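You operate a simulated robot arm through the tools that you are given. There is no shell and no other tool.

You run a simulated two-armed robot. Do the job below in one go: nothing can be reset, and whatever is moved stays where it is left.

TASK
Probe the block with the grey top and put it in the lane that the screen names.
Fine: swing the arm clear again; adjust and range knobs and the other two blocks of its row stay.

The check looks at the end state, three seconds after you hand in, the way a careful person would. Anything else that was tipped, shoved, dropped, spilled or broken makes it a failure.

THE ROBOT
Two 7-joint arms with fingered hands on one trunk that stands fixed in place. Base frame: the origin is at the foot of the trunk, x ahead of it, y to its left, z up; the work surface is at about z = 860. Readings come in mm, degrees, newtons and seconds.
The left shoulder is at [30, 120, 1088], the right one opposite. With the tool pointing down near the work surface each hand reaches from about 280 to 700 mm from the base axis, measured 20 degrees to its own side. Payload 4 kg a hand.
The tool frame of a hand sits at the grasp point between the pads (the TCP): z along the fingers, y along the line on which they close. The tips reach 19 mm beyond it. The gripper opens to 120 mm; its body begins 53 mm behind the TCP. The gripper is a hand of 3 fingers: y runs from the thumb to the fingers, the wrist lies at [0, 0, -219] in the tool frame, and closing takes about 1.5 s.
Orientation is that of the tool frame in the base frame, as a unit quaternion [x, y, z, w]. With the fingers straight down and closing along the base's y, the tool's x points along the base's -x, its y along +y and its z along -z.

THE INTERFACE
- The arms move only by the tool move_arm. It takes "left_steps", "right_steps" or both (then of equal length, played together; a hand with none holds still); each is one flat list of numbers, 6 for each row, row after row: the shift along the base's x, y, z in units of 500 mm (1.0 is 500 mm), then the turn, a rotation vector about the base's x, y, z in units of 45 degrees (1.0 is 45 degrees). In form: [x, y, z, wx, wy, wz, x, y, z, wx, wy, wz, ...]. A call has 1 to 20 rows; each row is the pose to reach, as a shift and turn from the pose commanded when the call began. "left_grip" and "right_grip" are, for a hand that has rows, the gripper command, from -1 (shut) to 1 (fully open), values between in proportion, set as the call begins (left out, the last holds). A call with a number of a shift or a turn outside -1 to 1 is refused whole. Each row takes 0.2 s and may step no farther than 50 mm and 8.6 degrees from the row before; otherwise, or with a gripper value out of range, the whole call is refused. Where a pose cannot be reached the arm comes as near as it can. A force on the tool above 40 N (or 10 N above the force at the start of the call, whichever is more), or a blocked arm, ends the call early, and 0.2 s more pass. The fingers move at their own pace (about 72 mm/s each) and stop on an object; they squeeze with about 22 N. The grip force told is the motor's: it shows also when the fingers shut on nothing. Time passes only in rows, and 0.2 s behind the last, so rows that repeat a pose let the fingers close. The reply holds the time, the measured pose of the TCP, the force on the tool along the base axes, the opening and the grip force, in the units named above and with some noise, with the torque about the TCP (base axes, N m) and any sound that the robot's microphone picked up, and new pictures: "show" is both (left out), scene, wrist or none (wrist: the cameras of the hands that moved).
- Cameras (640 x 400 px; columns grow to the right, rows downward): "scene" is now at [56.4, 2.9, 1632.7]; the picture's right is [0.05, -1.00, 0.00], its down [-0.79, -0.04, -0.62] and it looks along [0.62, 0.03, -0.79] (base axes); focal length 309 px, centre (320, 200). "left" rides on the left gripper at [-66, -4, -79] in its tool frame; the picture's right is [0.05, -1.00, 0.00], its down [0.76, 0.04, -0.64] and it looks along [0.64, 0.03, 0.77] (tool axes); focal length 251 px, centre (320, 200). "right" rides on the right gripper at [66, -4, -79] in its tool frame; the picture's right is [0.05, 1.00, 0.00], its down [-0.76, 0.04, -0.64] and it looks along [-0.64, 0.04, 0.77] (tool axes); focal length 251 px, centre (320, 200). There is no depth. A picture from a camera that has moved, and an enlarged one, comes with that camera's place and axes in the base frame and with its lens.
- raise_lower(by): moves the trunk up (or, below 0, down) by that many mm; the arms and the scene camera ride with it, the base frame stays. It gives what a move gives, with no picture.
- curl_fingers(finger1, finger2, thumb_bend, hand): sets how far each is bent, from 0 (flat) to 100 (curled in); at 30 the hand is open as for a grip, at 70 the pads meet at the TCP. One left out holds its place. A second passes; each finger stops where it meets its share of the squeeze, and holds until it gets a number again. A gripper value or a shape takes the hand back. It gives what a move gives, with no picture; readings hold the bend of each and the force on the fingers (four entries, about 0 where the hand has none), thumb and palm.
- set_grasp(shape, hand): the hand has 3 fingers and takes this shape, open, in about a second: jaw (thumb against the fingers, like two jaws); tri (thumb and two fingers); tip (a fingertip pinch); poke (one finger out to press); point (the index stretched); flat (the hand flat); cup (the hand cupped); fist (a fist). The gripper value then closes the fingers along that shape, each until it touches; the sizes above hold for jaw. It gives what a move gives, with no picture.
- head_to(pan, tilt): turns the head with the scene camera to pan (to the left, within 120 degrees either way) and tilt (down, from -29 to 69), counted from straight ahead of the robot. It gives what a move gives, and a new picture of the scene camera.
- close_up(camera, box): a new picture of the part [left, top, right, bottom] of that camera's present view, enlarged. No time passes.
- sign_off(): hands the job in; it is judged then, once.

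Nothing tells you positions but the pictures and the camera data. Unless the task says otherwise, let go and move clear before handing in.

The tools are called after ">>>" as a command line: name --argument value ..., lists and objects as JSON in quotes. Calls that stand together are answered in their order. move_arm: Moves the arms, as the interface text tells. Its arguments: {"type":"object","properties":{"left_steps":{"type":"array","items":{"type":"number"}},"left_grip":{"type":"number"},"right_steps":{"type":"array","items":{"type":"number"}},"right_grip":{"type":"number"},"show":{"type":"string","enum":["both","scene","wrist","none"]}},"required":[]} The other tools are called the same way: raise_lower (by) moves the trunk up or down; set_grasp (shape, hand) gives the hand a shape; curl_fingers (finger1, finger2, thumb_bend, hand) moves the fingers one by one; head_to (pan, tilt) turns the head that bears the scene camera; close_up (camera, box) takes an enlarged picture of a part of a camera's view; sign_off () hands the job in.

At the start:

```text
t: 0.0
left_eef_pos: [446.4, 289.6, 1190.2]
left_ee_rot: [0.0, 1.0, 0.0, 0.0]
left_force: [0.2, 0.3, 0.2]
left_moment: [0.0, 0.01, 0.01]
left_grip_width: 119.8
left_finger_force: 0.1
left_shape: jaw
left_bend: [30.0, 30.0, 30.0]
left_finger forces: [0.0, 0.1, 0.0, 0.1, 0.0, 0.1]
right_eef_pos: [492.5, -123.9, 1133.8]
right_ee_rot: [0.0, 1.0, 0.0, 0.001]
right_force: [0.9, 1.3, 0.2]
right_moment: [0.01, -0.02, -0.01]
right_grip_width: 120.1
right_finger_force: 0.0
right_shape: jaw
right_bend: [30.0, 30.0, 30.0]
right_finger forces: [0.0, 0.1, 0.0, 0.0, 0.0, 0.0]
trunk travel left (down, up): [-300.0, 240.0]
head pan, tilt (commanded): [2.8, 51.9]
```

scene: 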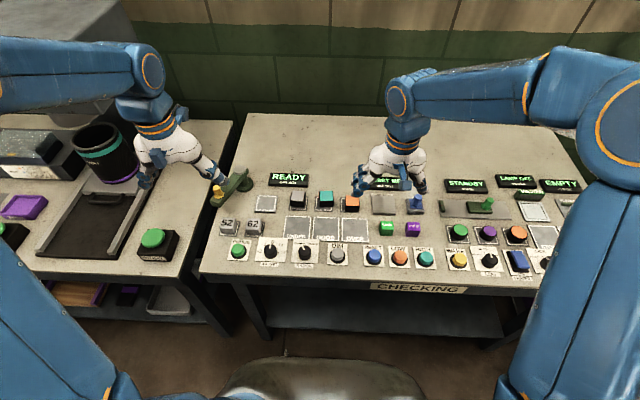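
right: 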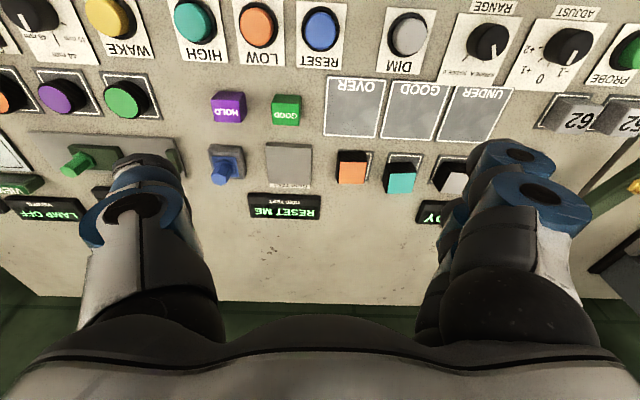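
left: 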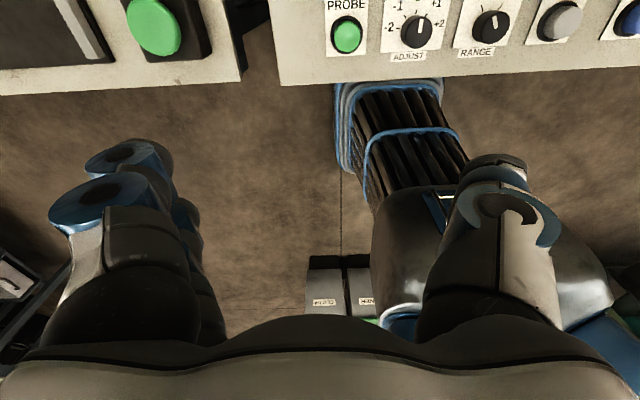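

I see a checking bench with a row of three blocks (grey, teal and orange tops), lanes marked UNDER/GOOD/OVER, a PROBE button, and adjust and range knobs. I'll look closer before moving anything.

>>> close_up --camera "scene" --box '[200, 160, 400, 285]'

>>> close_up --camera "scene" --box '[360, 160, 600, 310]'

>>> close_up --camera "right" --box '[320, 0, 640, 200]'

>>> close_up --camera "scene" --box '[0, 120, 260, 330]'

```text
3.20 times, centred on (300, 222) of scene
camera zoom: at [56.4, 2.9, 1632.7], right [0.05, -1.0, 0.0], down [-0.79, -0.04, -0.62], along [0.62, 0.03, -0.79], focal length 988 px, centre (384, 128)
```

zoom: 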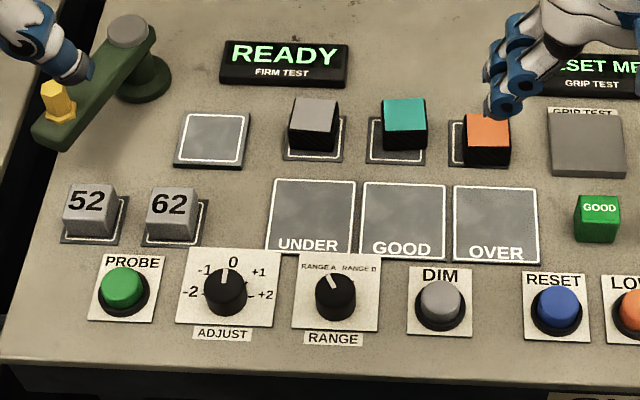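

```text
2.67 times, centred on (480, 235) of scene
camera zoom: at [56.4, 2.9, 1632.7], right [0.05, -1.0, 0.0], down [-0.79, -0.04, -0.62], along [0.62, 0.03, -0.79], focal length 823 px, centre (-107, 107)
```

zoom: 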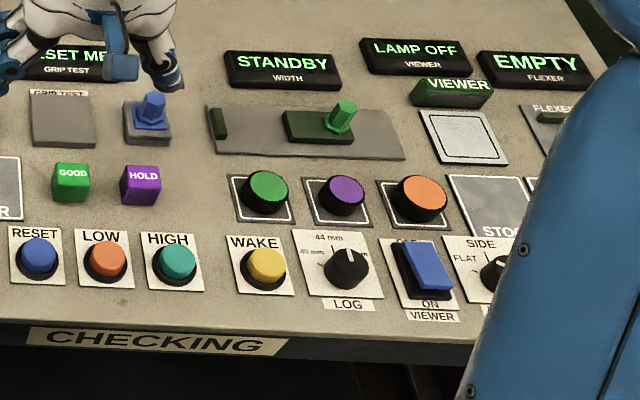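

```text
2.00 times, centred on (480, 100) of right
camera zoom: at [426.0, -126.9, 1212.0], right [-0.05, 1.0, 0.0], down [0.76, 0.04, 0.64], along [0.64, 0.04, -0.77], focal length 503 px, centre (0, 400)
```

zoom: 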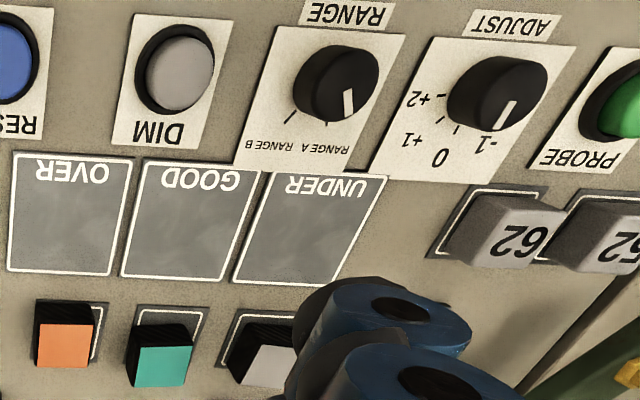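

```text
1.90 times, centred on (130, 225) of scene
camera zoom: at [56.4, 2.9, 1632.7], right [0.05, -1.0, 0.0], down [-0.79, -0.04, -0.62], along [0.62, 0.03, -0.79], focal length 588 px, centre (682, 152)
```

zoom: 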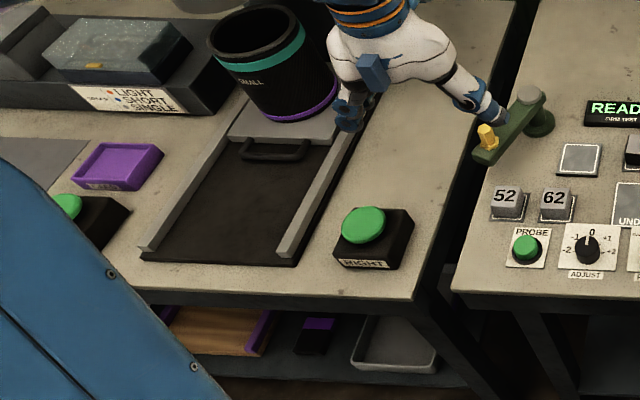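

The firm-test station is the group on the left: an empty plate, a green swing arm with a yellow knob (now swung clear), the three blocks, the lanes and the PROBE button. I'll zoom in on the swing arm, the plate and the blocks to locate them precisely.

>>> close_up --camera "scene" --box '[200, 160, 280, 210]'

>>> close_up --camera "scene" --box '[270, 180, 366, 240]'

>>> close_up --camera "scene" --box '[215, 210, 311, 270]'

>>> close_up --camera "right" --box '[520, 80, 640, 300]'

```text
8.00 times, centred on (240, 185) of scene
camera zoom: at [56.4, 2.9, 1632.7], right [0.05, -1.0, 0.0], down [-0.79, -0.04, -0.62], along [0.62, 0.03, -0.79], focal length 2469 px, centre (960, 320)
```

zoom: 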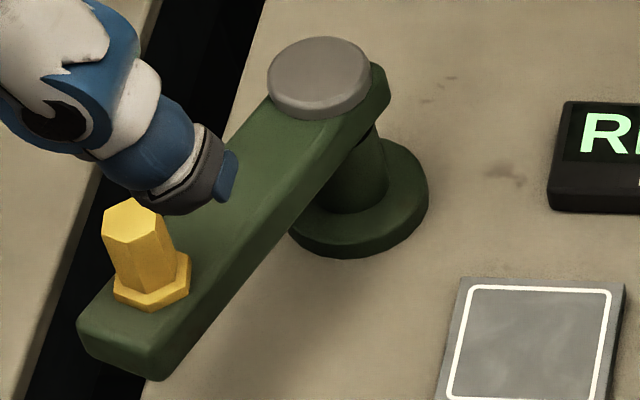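

```text
6.67 times, centred on (318, 210) of scene
camera zoom: at [56.4, 2.9, 1632.7], right [0.05, -1.0, 0.0], down [-0.79, -0.04, -0.62], along [0.62, 0.03, -0.79], focal length 2058 px, centre (333, 133)
```

zoom: 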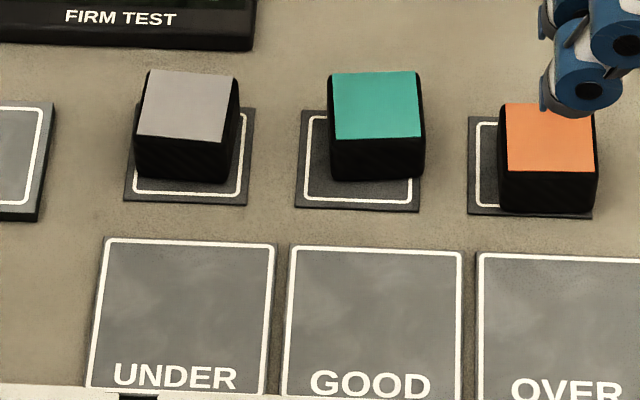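

```text
6.67 times, centred on (263, 240) of scene
camera zoom: at [56.4, 2.9, 1632.7], right [0.05, -1.0, 0.0], down [-0.79, -0.04, -0.62], along [0.62, 0.03, -0.79], focal length 2058 px, centre (700, -67)
```

zoom: 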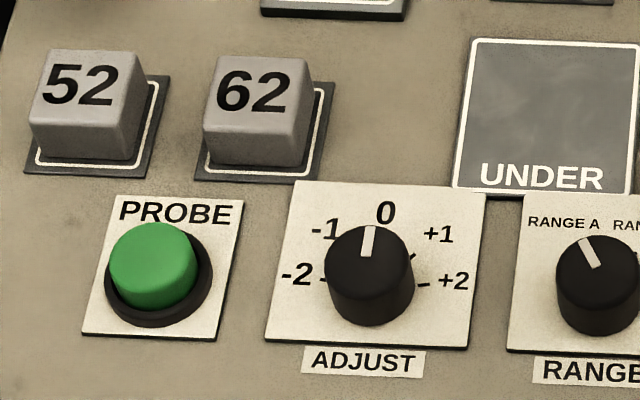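

```text
1.82 times, centred on (580, 190) of right
camera zoom: at [426.0, -126.9, 1212.0], right [-0.05, 1.0, 0.0], down [0.76, 0.04, 0.64], along [0.64, 0.04, -0.77], focal length 457 px, centre (-153, 218)
```

zoom: 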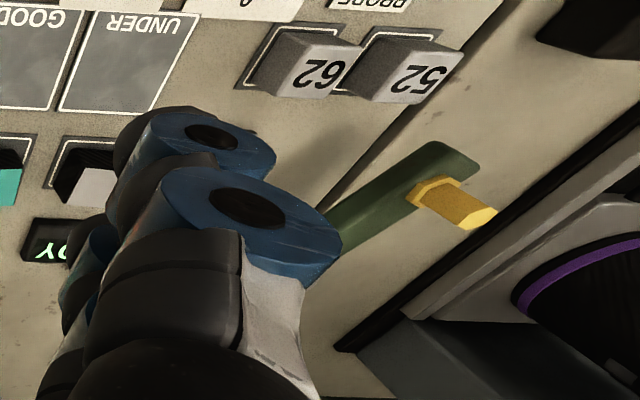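

The grey-top block is about a 38 mm cube at roughly (646, 99). The plate is at about (636, 199), the arm pivot at about (708, 283) and the yellow knob at about (612, 327, 925–965). First I'll turn the left hand so it closes along x and bring it near the block, and move the right hand aside.

>>> move_arm --left_steps '[0.0333, -0.0317, -0.02, 0, 0, -0.1667, 0.0667, -0.0633, -0.04, 0, 0, -0.3333, 0.1, -0.095, -0.06, 0, 0, -0.5, 0.1333, -0.1267, -0.08, 0, 0, -0.6667, 0.1667, -0.1583, -0.1, 0, 0, -0.8333, 0.2, -0.19, -0.12, 0, 0, -1.0]' --right_steps '[0, -0.0667, 0, 0, 0, 0, 0, -0.1333, 0, 0, 0, 0, 0, -0.2, 0, 0, 0, 0, 0, -0.2667, 0, 0, 0, 0, 0, -0.3333, 0, 0, 0, 0, 0, -0.4, 0, 0, 0, 0]' --show "both"

```text
t: 1.4
left_eef_pos: [547.8, 189.6, 1129.3]
left_ee_rot: [0.384, 0.923, 0.0, -0.001]
left_force: [0.0, 0.4, -0.1]
left_moment: [0.0, 0.01, 0.02]
left_grip_width: 119.9
left_finger_force: 0.1
left_shape: jaw
left_bend: [30.0, 30.0, 30.0]
left_finger forces: [0.0, 0.0, 0.0, 0.1, 0.0, 0.1]
right_eef_pos: [494.9, -325.4, 1130.4]
right_ee_rot: [-0.001, 1.0, 0.001, 0.0]
right_force: [-0.6, -0.7, -0.3]
right_moment: [0.0, 0.0, 0.02]
right_grip_width: 119.7
right_finger_force: 0.0
right_shape: jaw
right_bend: [30.0, 30.0, 30.0]
right_finger forces: [0.0, 0.1, 0.0, 0.0, 0.0, 0.1]
trunk travel left (down, up): [-300.0, 240.0]
head pan, tilt (commanded): [2.8, 51.9]
camera scene: at [57.8, 1.1, 1632.6], right [0.05, -1.0, 0.0], down [-0.79, -0.04, -0.62], along [0.62, 0.03, -0.79], focal length 309 px, centre (320, 200)
camera right: at [428.9, -329.8, 1209.9], right [-0.06, 1.0, 0.0], down [0.77, 0.04, 0.64], along [0.64, 0.04, -0.77], focal length 251 px, centre (320, 200)
camera left: at [590.3, 139.7, 1207.4], right [-0.75, -0.67, 0.0], down [-0.51, 0.57, 0.64], along [-0.43, 0.48, -0.76], focal length 251 px, centre (320, 200)
```

scene: 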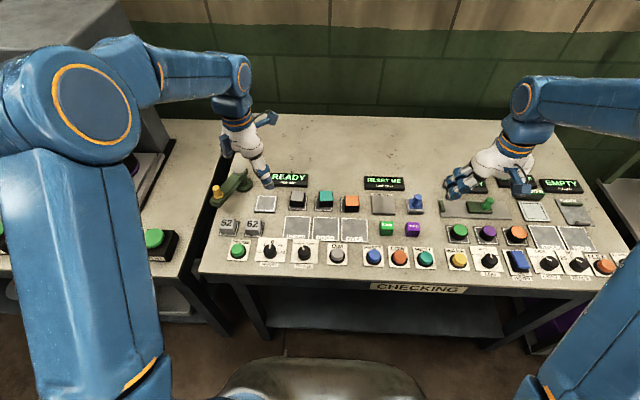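
right: 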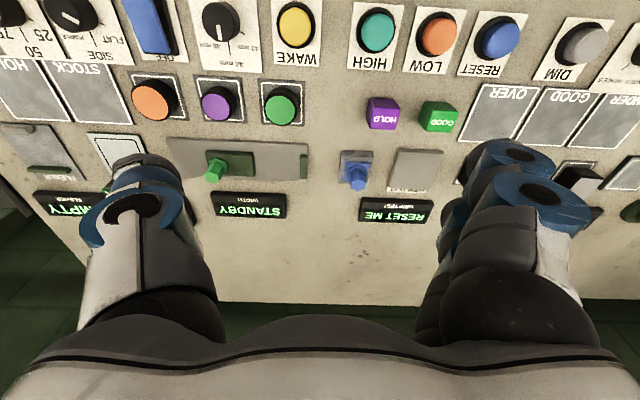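
left: 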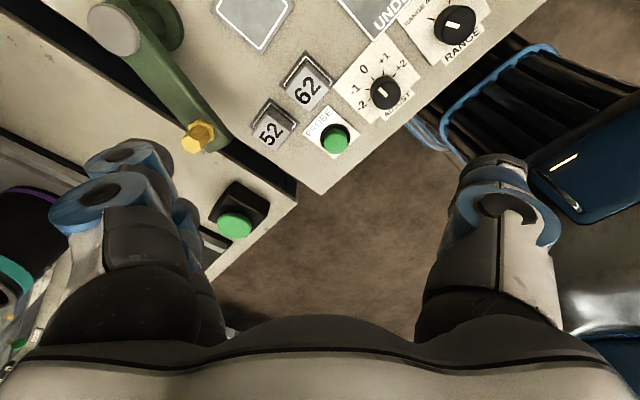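

The hand turned as planned and everything is still in place. Next I'll use the left camera to refine the positions of the knob, pivot and plate.

>>> close_up --camera "left" --box '[80, 0, 320, 160]'

>>> close_up --camera "scene" --box '[200, 160, 296, 220]'

```text
2.50 times, centred on (200, 80) of left
camera zoom: at [590.3, 139.7, 1207.4], right [-0.75, -0.67, 0.0], down [-0.51, 0.57, 0.64], along [-0.43, 0.48, -0.76], focal length 629 px, centre (620, 500)
```

zoom: 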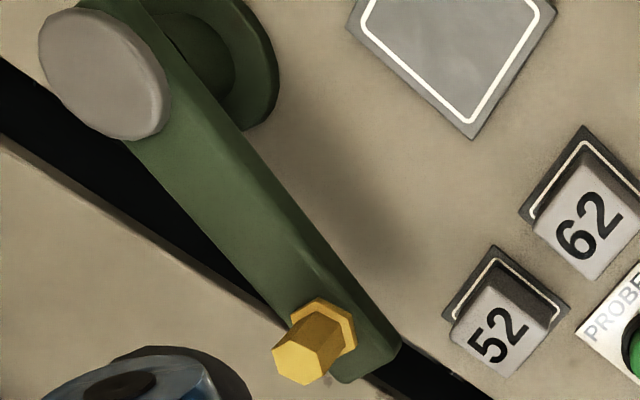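

```text
6.67 times, centred on (248, 190) of scene
camera zoom: at [57.8, 1.1, 1632.6], right [0.05, -1.0, 0.0], down [-0.79, -0.04, -0.62], along [0.62, 0.03, -0.79], focal length 2058 px, centre (800, 267)
```

zoom: 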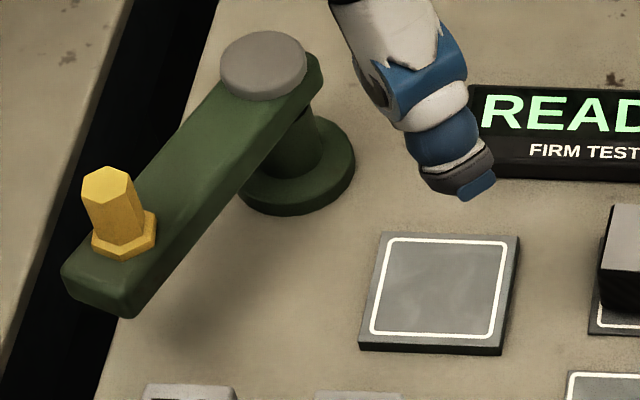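

The refined estimates are: knob (609, 326), pivot (708, 283), and plate centre (637, 198) with its top at z≈866. I'll finish the 90° turn and hover above the grey-top block.

>>> move_arm --left_steps '[0.0333, -0.0317, -0.0433, 0, 0, -0.1667, 0.0667, -0.0633, -0.0867, 0, 0, -0.3333, 0.1, -0.095, -0.13, 0, 0, -0.5, 0.1333, -0.1267, -0.1733, 0, 0, -0.6667, 0.1667, -0.1583, -0.2167, 0, 0, -0.8333, 0.2, -0.19, -0.26, 0, 0, -1.0, 0.2, -0.19, -0.26, 0, 0, -1.0]' --left_grip 0.4 --show "both"

```text
t: 3.0
left_eef_pos: [646.5, 95.8, 999.1]
left_ee_rot: [0.707, 0.707, 0.001, 0.0]
left_force: [-0.7, 0.2, -0.5]
left_moment: [-0.01, 0.01, 0.03]
left_grip_width: 84.4
left_finger_force: 0.1
left_shape: jaw
left_bend: [27.0, 27.0, 13.0]
left_finger forces: [0.1, 0.0, 0.0, 0.0, 0.0, 0.0]
right_eef_pos: [493.7, -324.7, 1132.0]
right_ee_rot: [-0.001, 1.0, 0.0, 0.0]
right_force: [0.9, -0.3, -0.7]
right_moment: [-0.02, 0.01, 0.03]
right_grip_width: 120.2
right_finger_force: 0.0
right_shape: jaw
right_bend: [30.0, 30.0, 30.0]
right_finger forces: [0.0, 0.0, 0.1, 0.0, 0.0, 0.1]
trunk travel left (down, up): [-300.0, 240.0]
head pan, tilt (commanded): [2.8, 51.9]
camera scene: at [55.5, 3.4, 1632.7], right [0.05, -1.0, 0.0], down [-0.79, -0.04, -0.62], along [0.62, 0.03, -0.79], focal length 309 px, centre (320, 200)
camera left: at [642.0, 30.7, 1077.0], right [-1.0, 0.06, 0.0], down [0.04, 0.76, 0.64], along [0.04, 0.64, -0.77], focal length 251 px, centre (320, 200)
```

scene: 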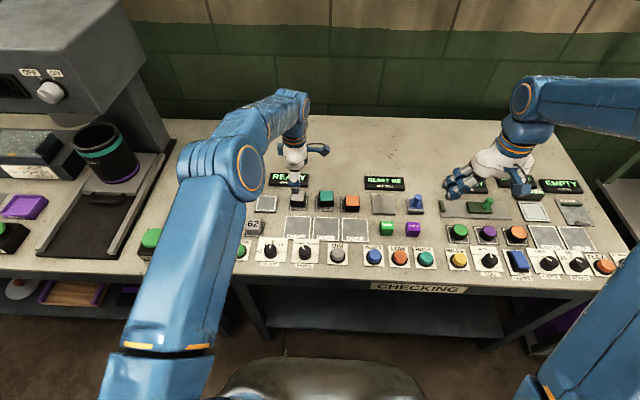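
left: 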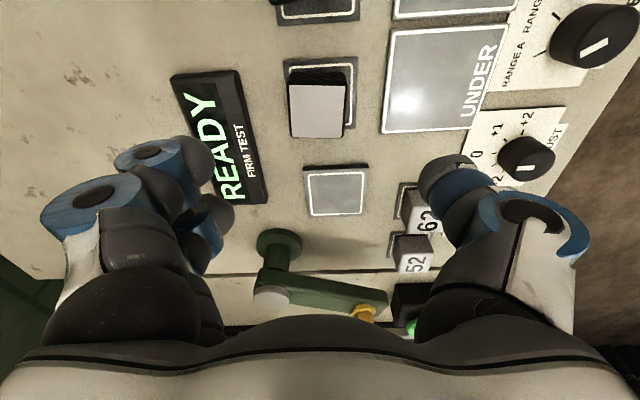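

The hand is hovering almost directly over the grey-top block, and the left camera now shows the whole station. I'll zoom in to measure the offset before I go down.

>>> close_up --camera "left" --box '[260, 40, 388, 240]'

>>> close_up --camera "scene" --box '[250, 160, 378, 240]'

```text
2.00 times, centred on (324, 140) of left
camera zoom: at [642.0, 30.7, 1077.0], right [-1.0, 0.06, 0.0], down [0.04, 0.76, 0.64], along [0.04, 0.64, -0.77], focal length 503 px, centre (312, 320)
```

zoom: 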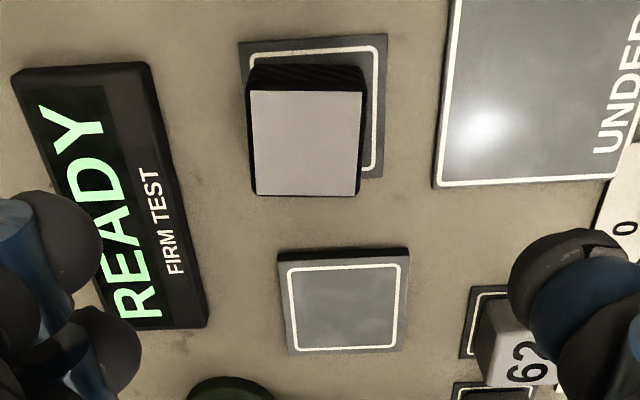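

```text
5.00 times, centred on (314, 200) of scene
camera zoom: at [55.5, 3.4, 1632.7], right [0.05, -1.0, 0.0], down [-0.79, -0.04, -0.62], along [0.62, 0.03, -0.79], focal length 1543 px, centre (350, 200)
```

zoom: 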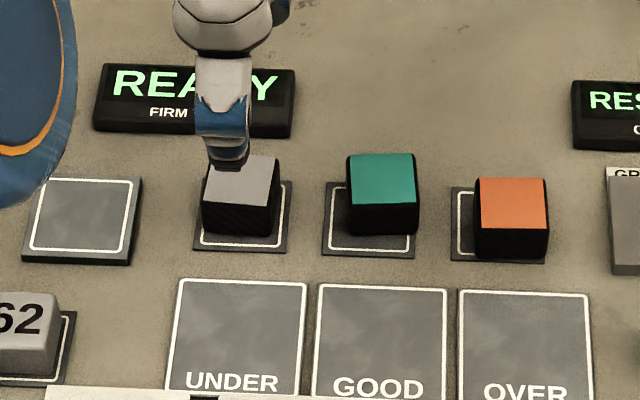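

The block top centre measures about (648, 98), and the READY screen's front edge is at x≈711. I'll narrow the opening to about 56 mm, centre the hand, and go part of the way down for a check.

>>> move_arm --left_steps '[0.003, 0.0045, 0, 0, 0, 0, 0.003, 0.0045, -0.04, 0, 0, 0, 0.003, 0.0045, -0.08, 0, 0, 0, 0.003, 0.0045, -0.11, 0, 0, 0, 0.003, 0.0045, -0.13, 0, 0, 0, 0.003, 0.0045, -0.13, 0, 0, 0]' --left_grip -0.067 --show "both"

>>> close_up --camera "scene" --box '[250, 150, 378, 230]'

>>> close_up --camera "left" --box '[200, 50, 440, 250]'

```text
t: 4.4
left_eef_pos: [648.2, 99.6, 934.1]
left_ee_rot: [0.707, 0.707, 0.0, 0.0]
left_force: [-0.4, 0.3, -0.2]
left_moment: [0.0, 0.03, 0.01]
left_grip_width: 56.5
left_finger_force: 0.1
left_shape: jaw
left_bend: [35.0, 35.0, 95.0]
left_finger forces: [0.0, 0.1, 0.0, 0.1, 0.0, 0.0]
right_eef_pos: [493.9, -325.7, 1131.4]
right_ee_rot: [0.0, 1.0, 0.0, 0.001]
right_force: [-0.3, 0.7, 0.2]
right_moment: [-0.03, 0.01, 0.02]
right_grip_width: 120.1
right_finger_force: 0.1
right_shape: jaw
right_bend: [30.0, 30.0, 30.0]
right_finger forces: [0.1, 0.0, 0.0, 0.0, 0.1, 0.0]
trunk travel left (down, up): [-300.0, 240.0]
head pan, tilt (commanded): [2.8, 51.9]
camera scene: at [56.4, 2.9, 1632.7], right [0.05, -1.0, 0.0], down [-0.79, -0.04, -0.62], along [0.62, 0.03, -0.79], focal length 309 px, centre (320, 200)
camera left: at [643.0, 32.9, 1013.2], right [-1.0, 0.05, 0.0], down [0.04, 0.76, 0.64], along [0.03, 0.64, -0.77], focal length 251 px, centre (320, 200)
```

scene: 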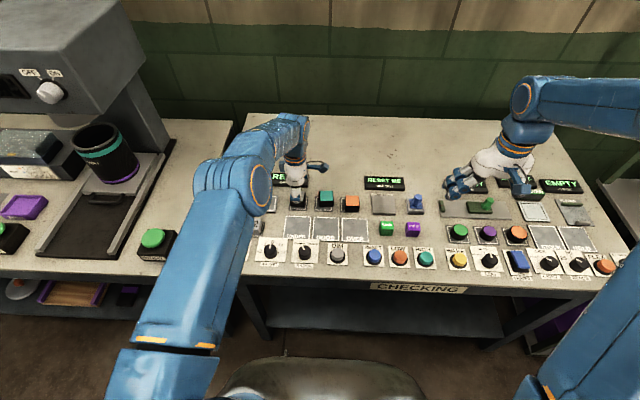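
left: 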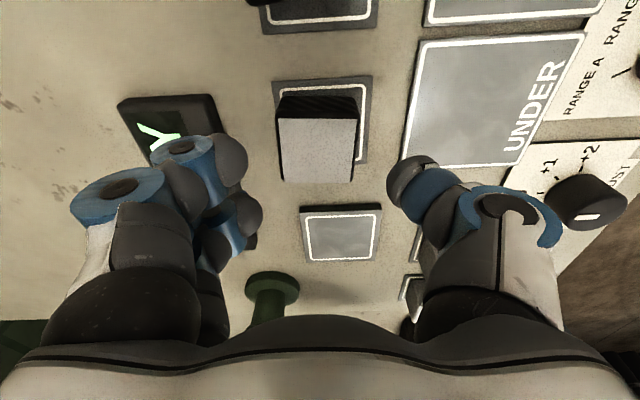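

```text
5.00 times, centred on (314, 190) of scene
camera zoom: at [56.4, 2.9, 1632.7], right [0.05, -1.0, 0.0], down [-0.79, -0.04, -0.62], along [0.62, 0.03, -0.79], focal length 1543 px, centre (350, 250)
```

zoom: 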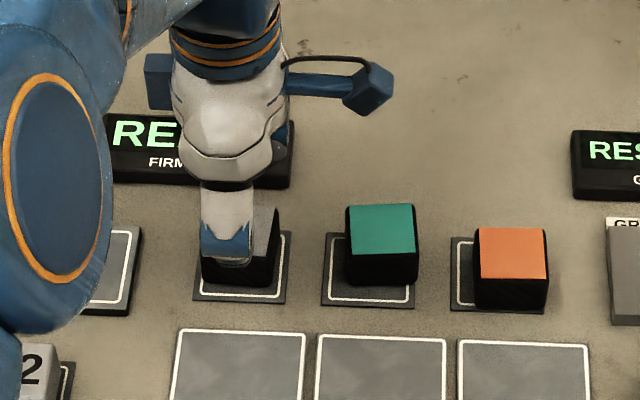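

```text
2.00 times, centred on (320, 150) of left
camera zoom: at [643.0, 32.9, 1013.2], right [-1.0, 0.05, 0.0], down [0.04, 0.76, 0.64], along [0.03, 0.64, -0.77], focal length 503 px, centre (320, 300)
```

zoom: 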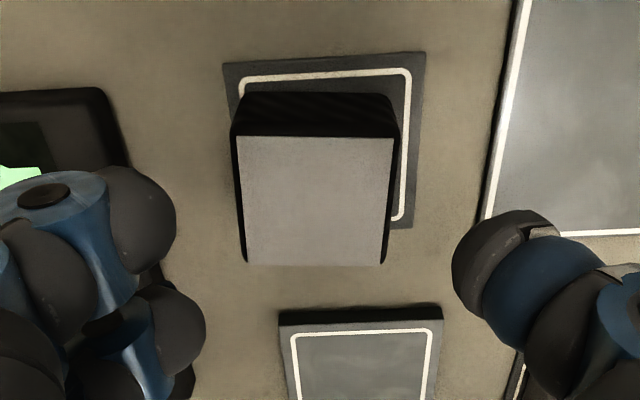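

The fingers straddle the block evenly and clear the READY screen. I'll lower to grasp height now.

>>> move_arm --left_steps '[0, -0.002, -0.024, 0, 0, 0, 0, -0.002, -0.048, 0, 0, 0, 0, -0.002, -0.072, 0, 0, 0, 0, -0.002, -0.095, 0, 0, 0, 0, -0.002, -0.095, 0, 0, 0]' --show "wrist"

>>> close_up --camera "scene" --box '[250, 150, 378, 230]'

```text
t: 5.6
left_eef_pos: [648.9, 96.6, 888.1]
left_ee_rot: [0.706, 0.708, 0.0, 0.001]
left_force: [0.7, 0.1, 0.3]
left_moment: [-0.04, 0.02, 0.01]
left_grip_width: 56.7
left_finger_force: 0.1
left_shape: jaw
left_bend: [35.0, 35.0, 95.0]
left_finger forces: [0.0, 0.0, 0.0, 0.0, 0.0, 0.0]
right_eef_pos: [494.7, -325.1, 1131.2]
right_ee_rot: [-0.001, 1.0, 0.001, 0.0]
right_force: [-0.9, -0.9, 0.4]
right_moment: [0.0, -0.01, 0.03]
right_grip_width: 119.7
right_finger_force: 0.1
right_shape: jaw
right_bend: [30.0, 30.0, 30.0]
right_finger forces: [0.1, 0.0, 0.1, 0.1, 0.1, 0.1]
trunk travel left (down, up): [-300.0, 240.0]
head pan, tilt (commanded): [2.8, 51.9]
camera left: at [643.1, 30.8, 966.6], right [-1.0, 0.05, 0.0], down [0.04, 0.76, 0.64], along [0.03, 0.64, -0.77], focal length 251 px, centre (320, 200)
```

left: 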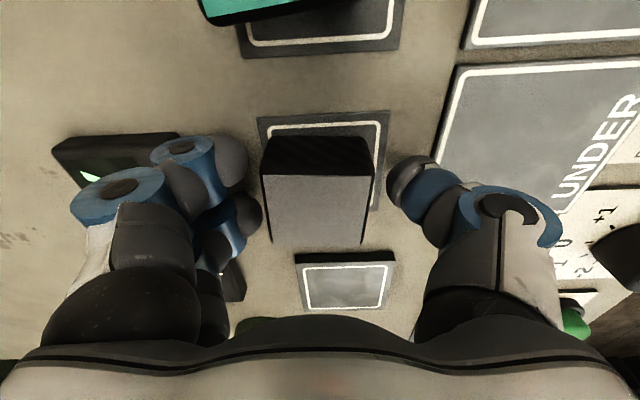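

```text
5.00 times, centred on (314, 190) of scene
camera zoom: at [56.4, 2.8, 1632.7], right [0.05, -1.0, 0.0], down [-0.79, -0.04, -0.62], along [0.62, 0.03, -0.79], focal length 1543 px, centre (350, 250)
```

zoom: 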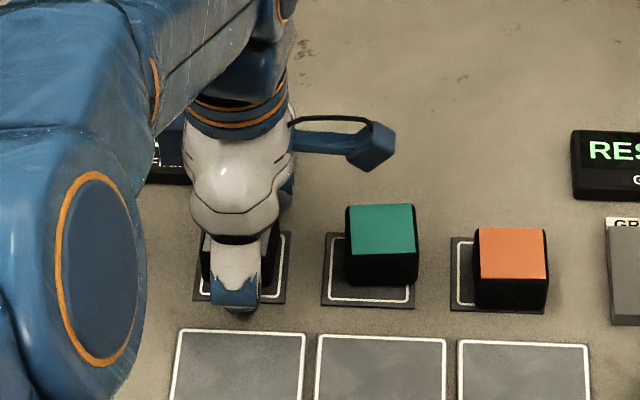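

The fingers are on either side of the block with no contact yet. I'll close the grip and hold.

>>> move_arm --left_steps '[0, 0, 0, 0, 0, 0, 0, 0, 0, 0, 0, 0, 0, 0, 0, 0, 0, 0, 0, 0, 0, 0, 0, 0, 0, 0, 0, 0, 0, 0]' --left_grip -1 --show "wrist"

```text
t: 6.8
left_eef_pos: [646.9, 97.3, 887.8]
left_ee_rot: [0.707, 0.707, 0.0, 0.0]
left_force: [-1.4, 0.5, -0.5]
left_moment: [-0.05, 0.04, 0.03]
left_grip_width: 38.8
left_finger_force: 21.9
left_shape: jaw
left_bend: [41.0, 40.0, 95.0]
left_finger forces: [9.6, 9.9, 0.0, 0.0, 19.4, 0.0]
right_eef_pos: [494.0, -324.9, 1132.5]
right_ee_rot: [0.0, 1.0, 0.0, 0.0]
right_force: [-0.9, 0.1, -0.1]
right_moment: [-0.04, 0.0, -0.02]
right_grip_width: 119.8
right_finger_force: 0.0
right_shape: jaw
right_bend: [30.0, 30.0, 30.0]
right_finger forces: [0.0, 0.0, 0.0, 0.0, 0.0, 0.0]
trunk travel left (down, up): [-300.0, 240.0]
head pan, tilt (commanded): [2.8, 51.9]
camera left: at [643.2, 30.7, 966.6], right [-1.0, 0.05, 0.0], down [0.04, 0.76, 0.64], along [0.03, 0.64, -0.77], focal length 251 px, centre (320, 200)
```

left: 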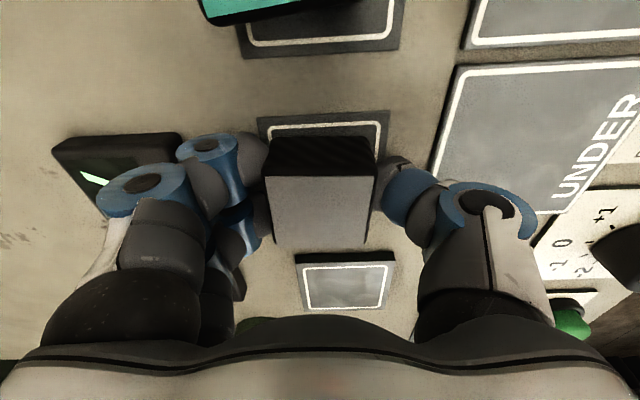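

The block is gripped at 38.8 mm. I'll lift it about 50 mm and carry it over the test plate at (636, 198).

>>> move_arm --left_steps '[0, 0, 0.03, 0, 0, 0, 0, 0, 0.07, 0, 0, 0, 0, 0, 0.1, 0, 0, 0, -0.0055, 0.05, 0.1, 0, 0, 0, -0.011, 0.1, 0.1, 0, 0, 0, -0.0165, 0.15, 0.1, 0, 0, 0, -0.022, 0.2, 0.1, 0, 0, 0, -0.022, 0.2, 0.1, 0, 0, 0]' --show "both"

>>> close_up --camera "scene" --box '[200, 150, 328, 230]'

>>> close_up --camera "left" --box '[200, 80, 440, 280]'

```text
t: 8.6
left_eef_pos: [636.2, 197.4, 937.4]
left_ee_rot: [0.707, 0.707, 0.0, 0.0]
left_force: [0.1, -0.1, -0.2]
left_moment: [0.01, 0.01, 0.0]
left_grip_width: 38.7
left_finger_force: 22.0
left_shape: jaw
left_bend: [41.0, 40.0, 95.0]
left_finger forces: [9.7, 9.8, 0.0, 0.1, 19.5, 0.0]
right_eef_pos: [494.3, -325.6, 1131.3]
right_ee_rot: [0.0, 1.0, 0.0, 0.0]
right_force: [-0.5, -0.3, 0.3]
right_moment: [-0.01, 0.0, -0.01]
right_grip_width: 119.8
right_finger_force: 0.0
right_shape: jaw
right_bend: [30.0, 30.0, 30.0]
right_finger forces: [0.0, 0.1, 0.1, 0.0, 0.0, 0.0]
trunk travel left (down, up): [-300.0, 240.0]
head pan, tilt (commanded): [2.8, 51.9]
camera scene: at [56.8, 2.3, 1632.6], right [0.05, -1.0, 0.0], down [-0.79, -0.04, -0.62], along [0.62, 0.03, -0.79], focal length 309 px, centre (320, 200)
camera left: at [631.8, 131.6, 1016.1], right [-1.0, 0.05, 0.0], down [0.04, 0.76, 0.64], along [0.03, 0.64, -0.77], focal length 251 px, centre (320, 200)
```

scene: 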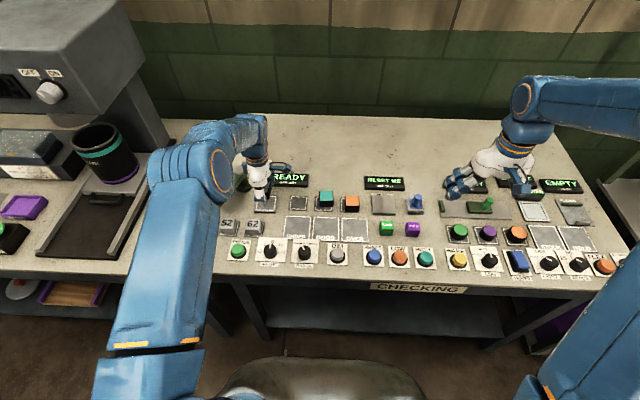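
left: 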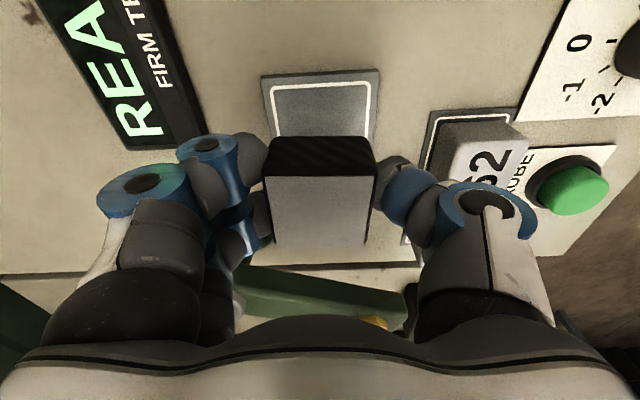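

```text
5.00 times, centred on (264, 190) of scene
camera zoom: at [56.8, 2.3, 1632.6], right [0.05, -1.0, 0.0], down [-0.79, -0.04, -0.62], along [0.62, 0.03, -0.79], focal length 1543 px, centre (600, 250)
```

zoom: 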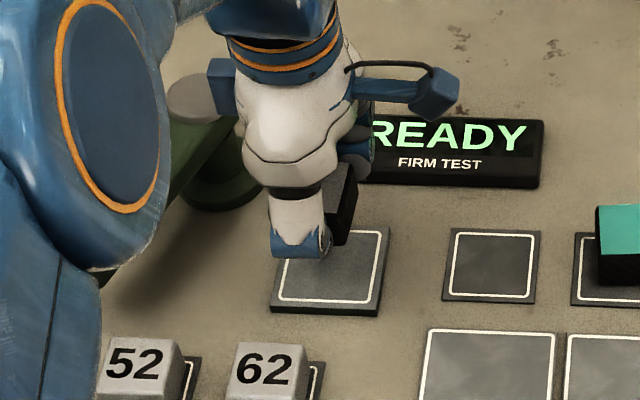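

```text
2.00 times, centred on (320, 180) of left
camera zoom: at [631.8, 131.6, 1016.1], right [-1.0, 0.05, 0.0], down [0.04, 0.76, 0.64], along [0.03, 0.64, -0.77], focal length 503 px, centre (320, 240)
```

zoom: 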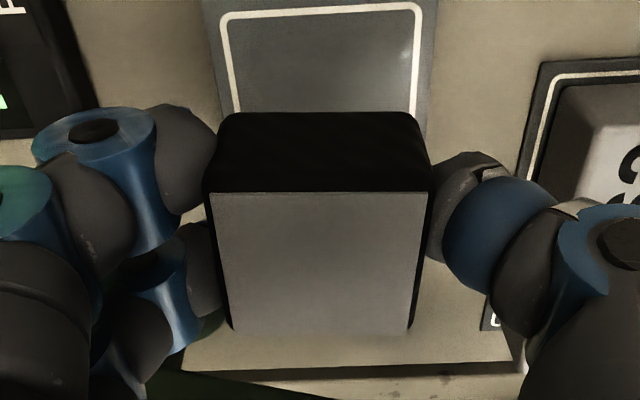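

The block is held squarely about 45 mm above the plate. I'll lower it most of the way, then feel for contact.

>>> move_arm --left_steps '[-0.002, 0.002, -0.02, 0, 0, 0, -0.002, 0.002, -0.04, 0, 0, 0, -0.002, 0.002, -0.06, 0, 0, 0, -0.002, 0.002, -0.075, 0, 0, 0, -0.002, 0.002, -0.084, 0, 0, 0, -0.002, 0.002, -0.084, 0, 0, 0]' --show "wrist"

>>> close_up --camera "scene" --box '[220, 170, 316, 230]'

```text
t: 10.0
left_eef_pos: [635.5, 197.9, 895.9]
left_ee_rot: [0.706, 0.708, 0.0, 0.0]
left_force: [-0.1, 0.1, -1.4]
left_moment: [-0.04, -0.01, 0.0]
left_grip_width: 38.5
left_finger_force: 22.1
left_shape: jaw
left_bend: [41.0, 40.0, 95.0]
left_finger forces: [9.7, 9.8, 0.0, 0.1, 19.4, 0.0]
right_eef_pos: [495.0, -324.6, 1130.9]
right_ee_rot: [0.0, 1.0, 0.0, 0.0]
right_force: [-0.4, -0.6, -0.2]
right_moment: [-0.03, 0.01, -0.04]
right_grip_width: 119.9
right_finger_force: 0.0
right_shape: jaw
right_bend: [30.0, 30.0, 30.0]
right_finger forces: [0.1, 0.0, 0.1, 0.1, 0.0, 0.1]
trunk travel left (down, up): [-300.0, 240.0]
head pan, tilt (commanded): [2.8, 51.9]
camera left: at [631.5, 132.9, 974.1], right [-1.0, 0.05, 0.0], down [0.04, 0.76, 0.64], along [0.03, 0.64, -0.77], focal length 251 px, centre (320, 200)
```

left: 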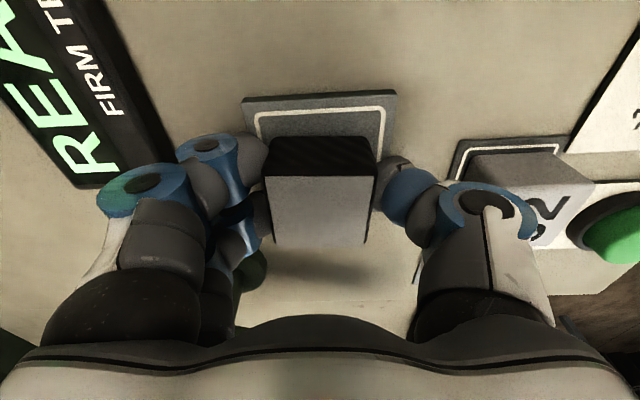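

```text
6.67 times, centred on (268, 200) of scene
camera zoom: at [56.6, 2.8, 1632.7], right [0.05, -1.0, 0.0], down [-0.79, -0.04, -0.62], along [0.62, 0.03, -0.79], focal length 2058 px, centre (667, 200)
```

zoom: 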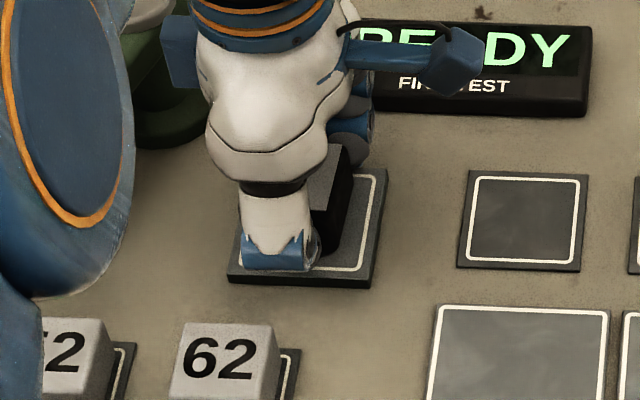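

The block is nearly on the plate and there is no contact force yet. I'll go down in small steps until it touches.

>>> move_arm --left_steps '[0, 0, -0.002, 0, 0, 0, 0, 0, -0.004, 0, 0, 0, 0, 0, -0.006, 0, 0, 0, 0, 0, -0.006, 0, 0, 0]' --show "none"

```text
t: 11.0
left_eef_pos: [635.6, 197.9, 892.5]
left_ee_rot: [0.706, 0.708, 0.0, 0.001]
left_force: [1.6, -0.5, 7.6]
left_moment: [-0.03, -0.05, 0.01]
left_grip_width: 38.8
left_finger_force: 22.0
left_shape: jaw
left_bend: [41.0, 40.0, 95.0]
left_finger forces: [10.7, 11.3, 0.1, 0.1, 21.2, 0.0]
right_eef_pos: [493.8, -324.6, 1131.8]
right_ee_rot: [0.0, 1.0, -0.001, 0.0]
right_force: [0.9, -0.9, -0.2]
right_moment: [0.0, -0.01, 0.04]
right_grip_width: 119.9
right_finger_force: 0.1
right_shape: jaw
right_bend: [30.0, 30.0, 30.0]
right_finger forces: [0.0, 0.0, 0.0, 0.0, 0.1, 0.0]
trunk travel left (down, up): [-300.0, 240.0]
head pan, tilt (commanded): [2.8, 51.9]
```

A contact force of 7.6 N shows the block is seated on the plate. I'll ease off half a millimetre and open the fingers.

>>> move_arm --left_steps '[0, 0, 0.001, 0, 0, 0, 0, 0, 0.001, 0, 0, 0, 0, 0, 0.001, 0, 0, 0, 0, 0, 0.001, 0, 0, 0]' --left_grip 0.0 --show "wrist"

```text
t: 12.0
left_eef_pos: [635.2, 198.9, 892.6]
left_ee_rot: [0.708, 0.706, 0.0, 0.0]
left_force: [-0.9, 0.2, 0.2]
left_moment: [0.01, 0.02, -0.02]
left_grip_width: 59.8
left_finger_force: 0.1
left_shape: jaw
left_bend: [34.0, 34.0, 95.0]
left_finger forces: [0.0, 0.0, 0.0, 0.0, 0.0, 0.1]
right_eef_pos: [494.8, -324.8, 1132.2]
right_ee_rot: [0.0, 1.0, 0.0, 0.001]
right_force: [0.5, -0.3, 0.3]
right_moment: [-0.02, 0.0, 0.01]
right_grip_width: 120.0
right_finger_force: 0.1
right_shape: jaw
right_bend: [30.0, 30.0, 30.0]
right_finger forces: [0.1, 0.0, 0.0, 0.1, 0.0, 0.0]
trunk travel left (down, up): [-300.0, 240.0]
head pan, tilt (commanded): [2.8, 51.9]
camera left: at [631.0, 133.0, 970.9], right [-1.0, 0.05, 0.0], down [0.04, 0.76, 0.64], along [0.03, 0.64, -0.77], focal length 251 px, centre (320, 200)
```

left: 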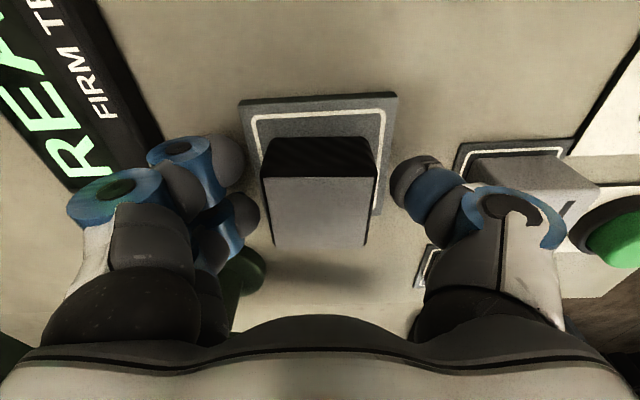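

The block is released and standing on the plate. I'll raise the hand straight up, then turn and move it towards the swing-arm knob.

>>> move_arm --left_steps '[0, 0, 0.04, 0, 0, 0, 0, 0, 0.1, 0, 0, 0, 0, 0, 0.18, 0, 0, 0, 0, 0, 0.26, 0, 0, 0, 0, 0.03, 0.29, 0, 0, 0.15, 0, 0.06, 0.29, 0, 0, 0.3, 0, 0.09, 0.29, 0, 0, 0.45, 0, 0.12, 0.29, 0, 0, 0.6, 0, 0.15, 0.29, 0, 0, 0.75, 0, 0.18, 0.29, 0, 0, 0.9, 0, 0.18, 0.29, 0, 0, 0.9]' --show "both"

>>> close_up --camera "scene" --box '[190, 150, 318, 230]'

>>> close_up --camera "left" --box '[150, 0, 470, 200]'

```text
t: 14.4
left_eef_pos: [633.3, 290.3, 1037.4]
left_ee_rot: [0.419, 0.908, 0.0, 0.0]
left_force: [0.2, 0.0, -0.3]
left_moment: [0.03, -0.01, -0.02]
left_grip_width: 59.8
left_finger_force: 0.0
left_shape: jaw
left_bend: [34.0, 34.0, 95.0]
left_finger forces: [0.0, 0.1, 0.0, 0.1, 0.0, 0.1]
right_eef_pos: [494.1, -325.0, 1131.4]
right_ee_rot: [0.0, 1.0, 0.0, 0.0]
right_force: [-0.1, -0.1, 0.7]
right_moment: [0.01, -0.02, 0.01]
right_grip_width: 119.9
right_finger_force: 0.1
right_shape: jaw
right_bend: [30.0, 30.0, 30.0]
right_finger forces: [0.1, 0.0, 0.0, 0.0, 0.1, 0.0]
trunk travel left (down, up): [-300.0, 240.0]
head pan, tilt (commanded): [2.8, 51.9]
camera scene: at [56.5, 2.4, 1632.7], right [0.05, -1.0, 0.0], down [-0.79, -0.04, -0.62], along [0.62, 0.03, -0.79], focal length 309 px, centre (320, 200)
camera left: at [673.9, 237.6, 1116.3], right [-0.79, -0.61, 0.0], down [-0.47, 0.61, 0.64], along [-0.39, 0.51, -0.77], focal length 251 px, centre (320, 200)
```

scene: 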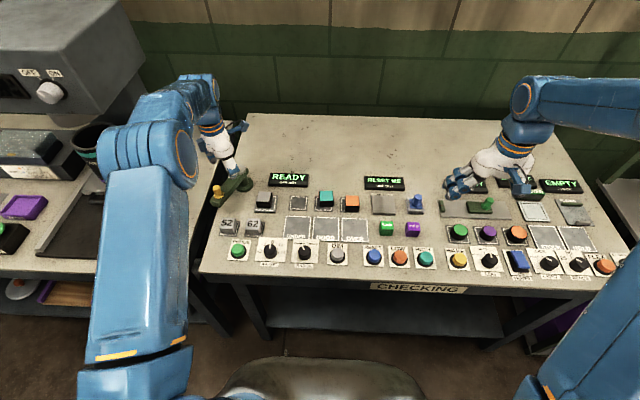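
left: 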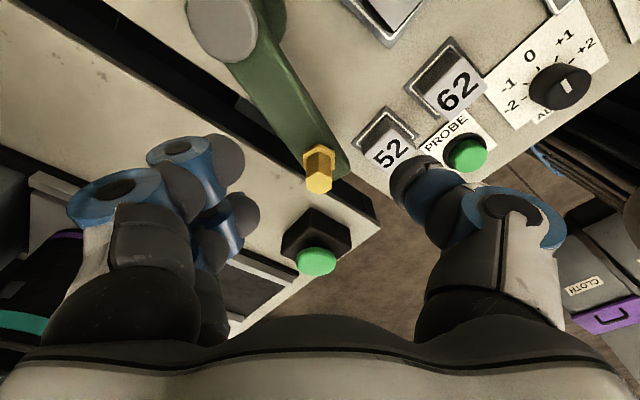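

```text
5.00 times, centred on (254, 190) of scene
camera zoom: at [56.5, 2.4, 1632.7], right [0.05, -1.0, 0.0], down [-0.79, -0.04, -0.62], along [0.62, 0.03, -0.79], focal length 1543 px, centre (650, 250)
```

zoom: 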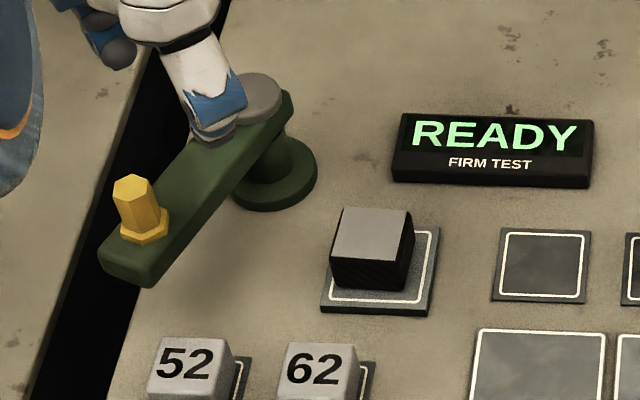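

```text
2.00 times, centred on (310, 100) of left
camera zoom: at [673.9, 237.6, 1116.3], right [-0.79, -0.61, 0.0], down [-0.47, 0.61, 0.64], along [-0.39, 0.51, -0.77], focal length 503 px, centre (340, 400)
```

zoom: 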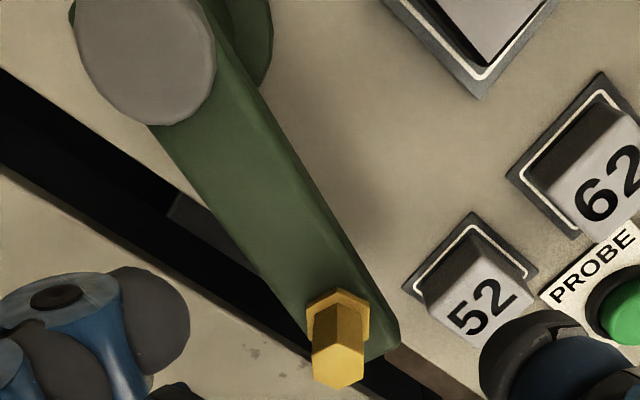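

The block stands well on the plate, and the knob axis measures (608.5, 325.5). I'll move above the knob, turning the hand so its jaws line up with the swing direction.

>>> move_arm --left_steps '[-0.0125, 0.0175, 0, 0, 0, 0.145, -0.025, 0.035, 0, 0, 0, 0.29, -0.0375, 0.0525, 0, 0, 0, 0.435, -0.05, 0.07, -0.02, 0, 0, 0.578, -0.05, 0.07, -0.04, 0, 0, 0.578, -0.05, 0.07, -0.04, 0, 0, 0.578]' --show "both"

>>> close_up --camera "left" --box '[200, 50, 440, 250]'

>>> close_up --camera "scene" --box '[170, 140, 298, 220]'

```text
t: 15.8
left_eef_pos: [610.5, 322.9, 1017.5]
left_ee_rot: [0.202, 0.979, -0.001, 0.0]
left_force: [-0.6, 1.1, -0.1]
left_moment: [0.02, 0.05, 0.0]
left_grip_width: 59.4
left_finger_force: 0.1
left_shape: jaw
left_bend: [34.0, 34.0, 95.0]
left_finger forces: [0.0, 0.0, 0.0, 0.1, 0.1, 0.0]
right_eef_pos: [493.9, -325.8, 1131.8]
right_ee_rot: [0.001, 1.0, 0.0, 0.0]
right_force: [0.3, -0.4, -0.4]
right_moment: [0.01, -0.01, -0.02]
right_grip_width: 119.7
right_finger_force: 0.0
right_shape: jaw
right_bend: [30.0, 30.0, 30.0]
right_finger forces: [0.0, 0.0, 0.0, 0.1, 0.0, 0.0]
trunk travel left (down, up): [-300.0, 240.0]
head pan, tilt (commanded): [2.8, 51.9]
camera scene: at [56.3, 2.9, 1632.7], right [0.05, -1.0, 0.0], down [-0.79, -0.04, -0.62], along [0.62, 0.03, -0.79], focal length 309 px, centre (320, 200)
camera left: at [669.3, 294.0, 1096.2], right [-0.45, -0.89, 0.0], down [-0.69, 0.34, 0.64], along [-0.58, 0.29, -0.77], focal length 251 px, centre (320, 200)
```

scene: 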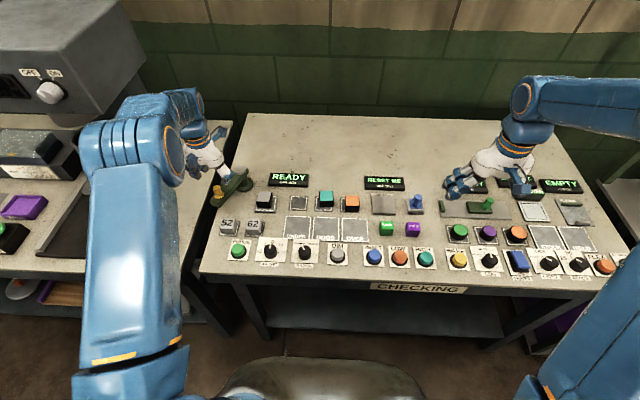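
left: 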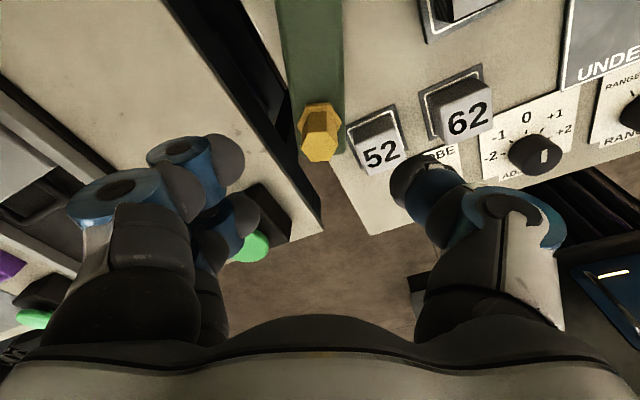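

```text
2.00 times, centred on (320, 150) of left
camera zoom: at [669.3, 294.0, 1096.2], right [-0.45, -0.89, 0.0], down [-0.69, 0.34, 0.64], along [-0.58, 0.29, -0.77], focal length 503 px, centre (320, 300)
```

zoom: 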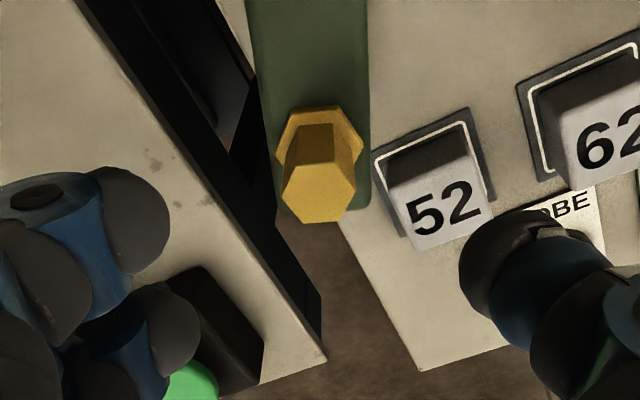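

```text
5.00 times, centred on (234, 180) of scene
camera zoom: at [56.3, 2.9, 1632.7], right [0.05, -1.0, 0.0], down [-0.79, -0.04, -0.62], along [0.62, 0.03, -0.79], focal length 1543 px, centre (750, 300)
```

zoom: 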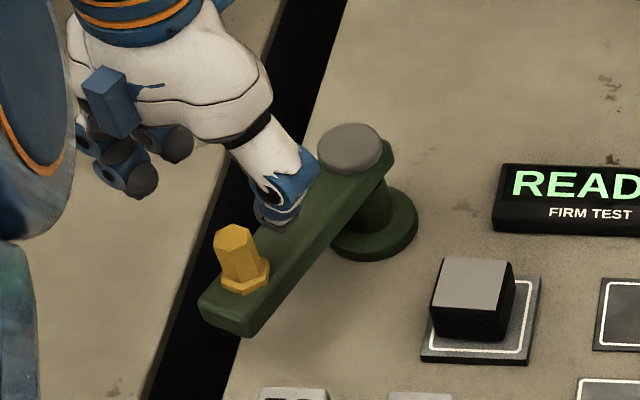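

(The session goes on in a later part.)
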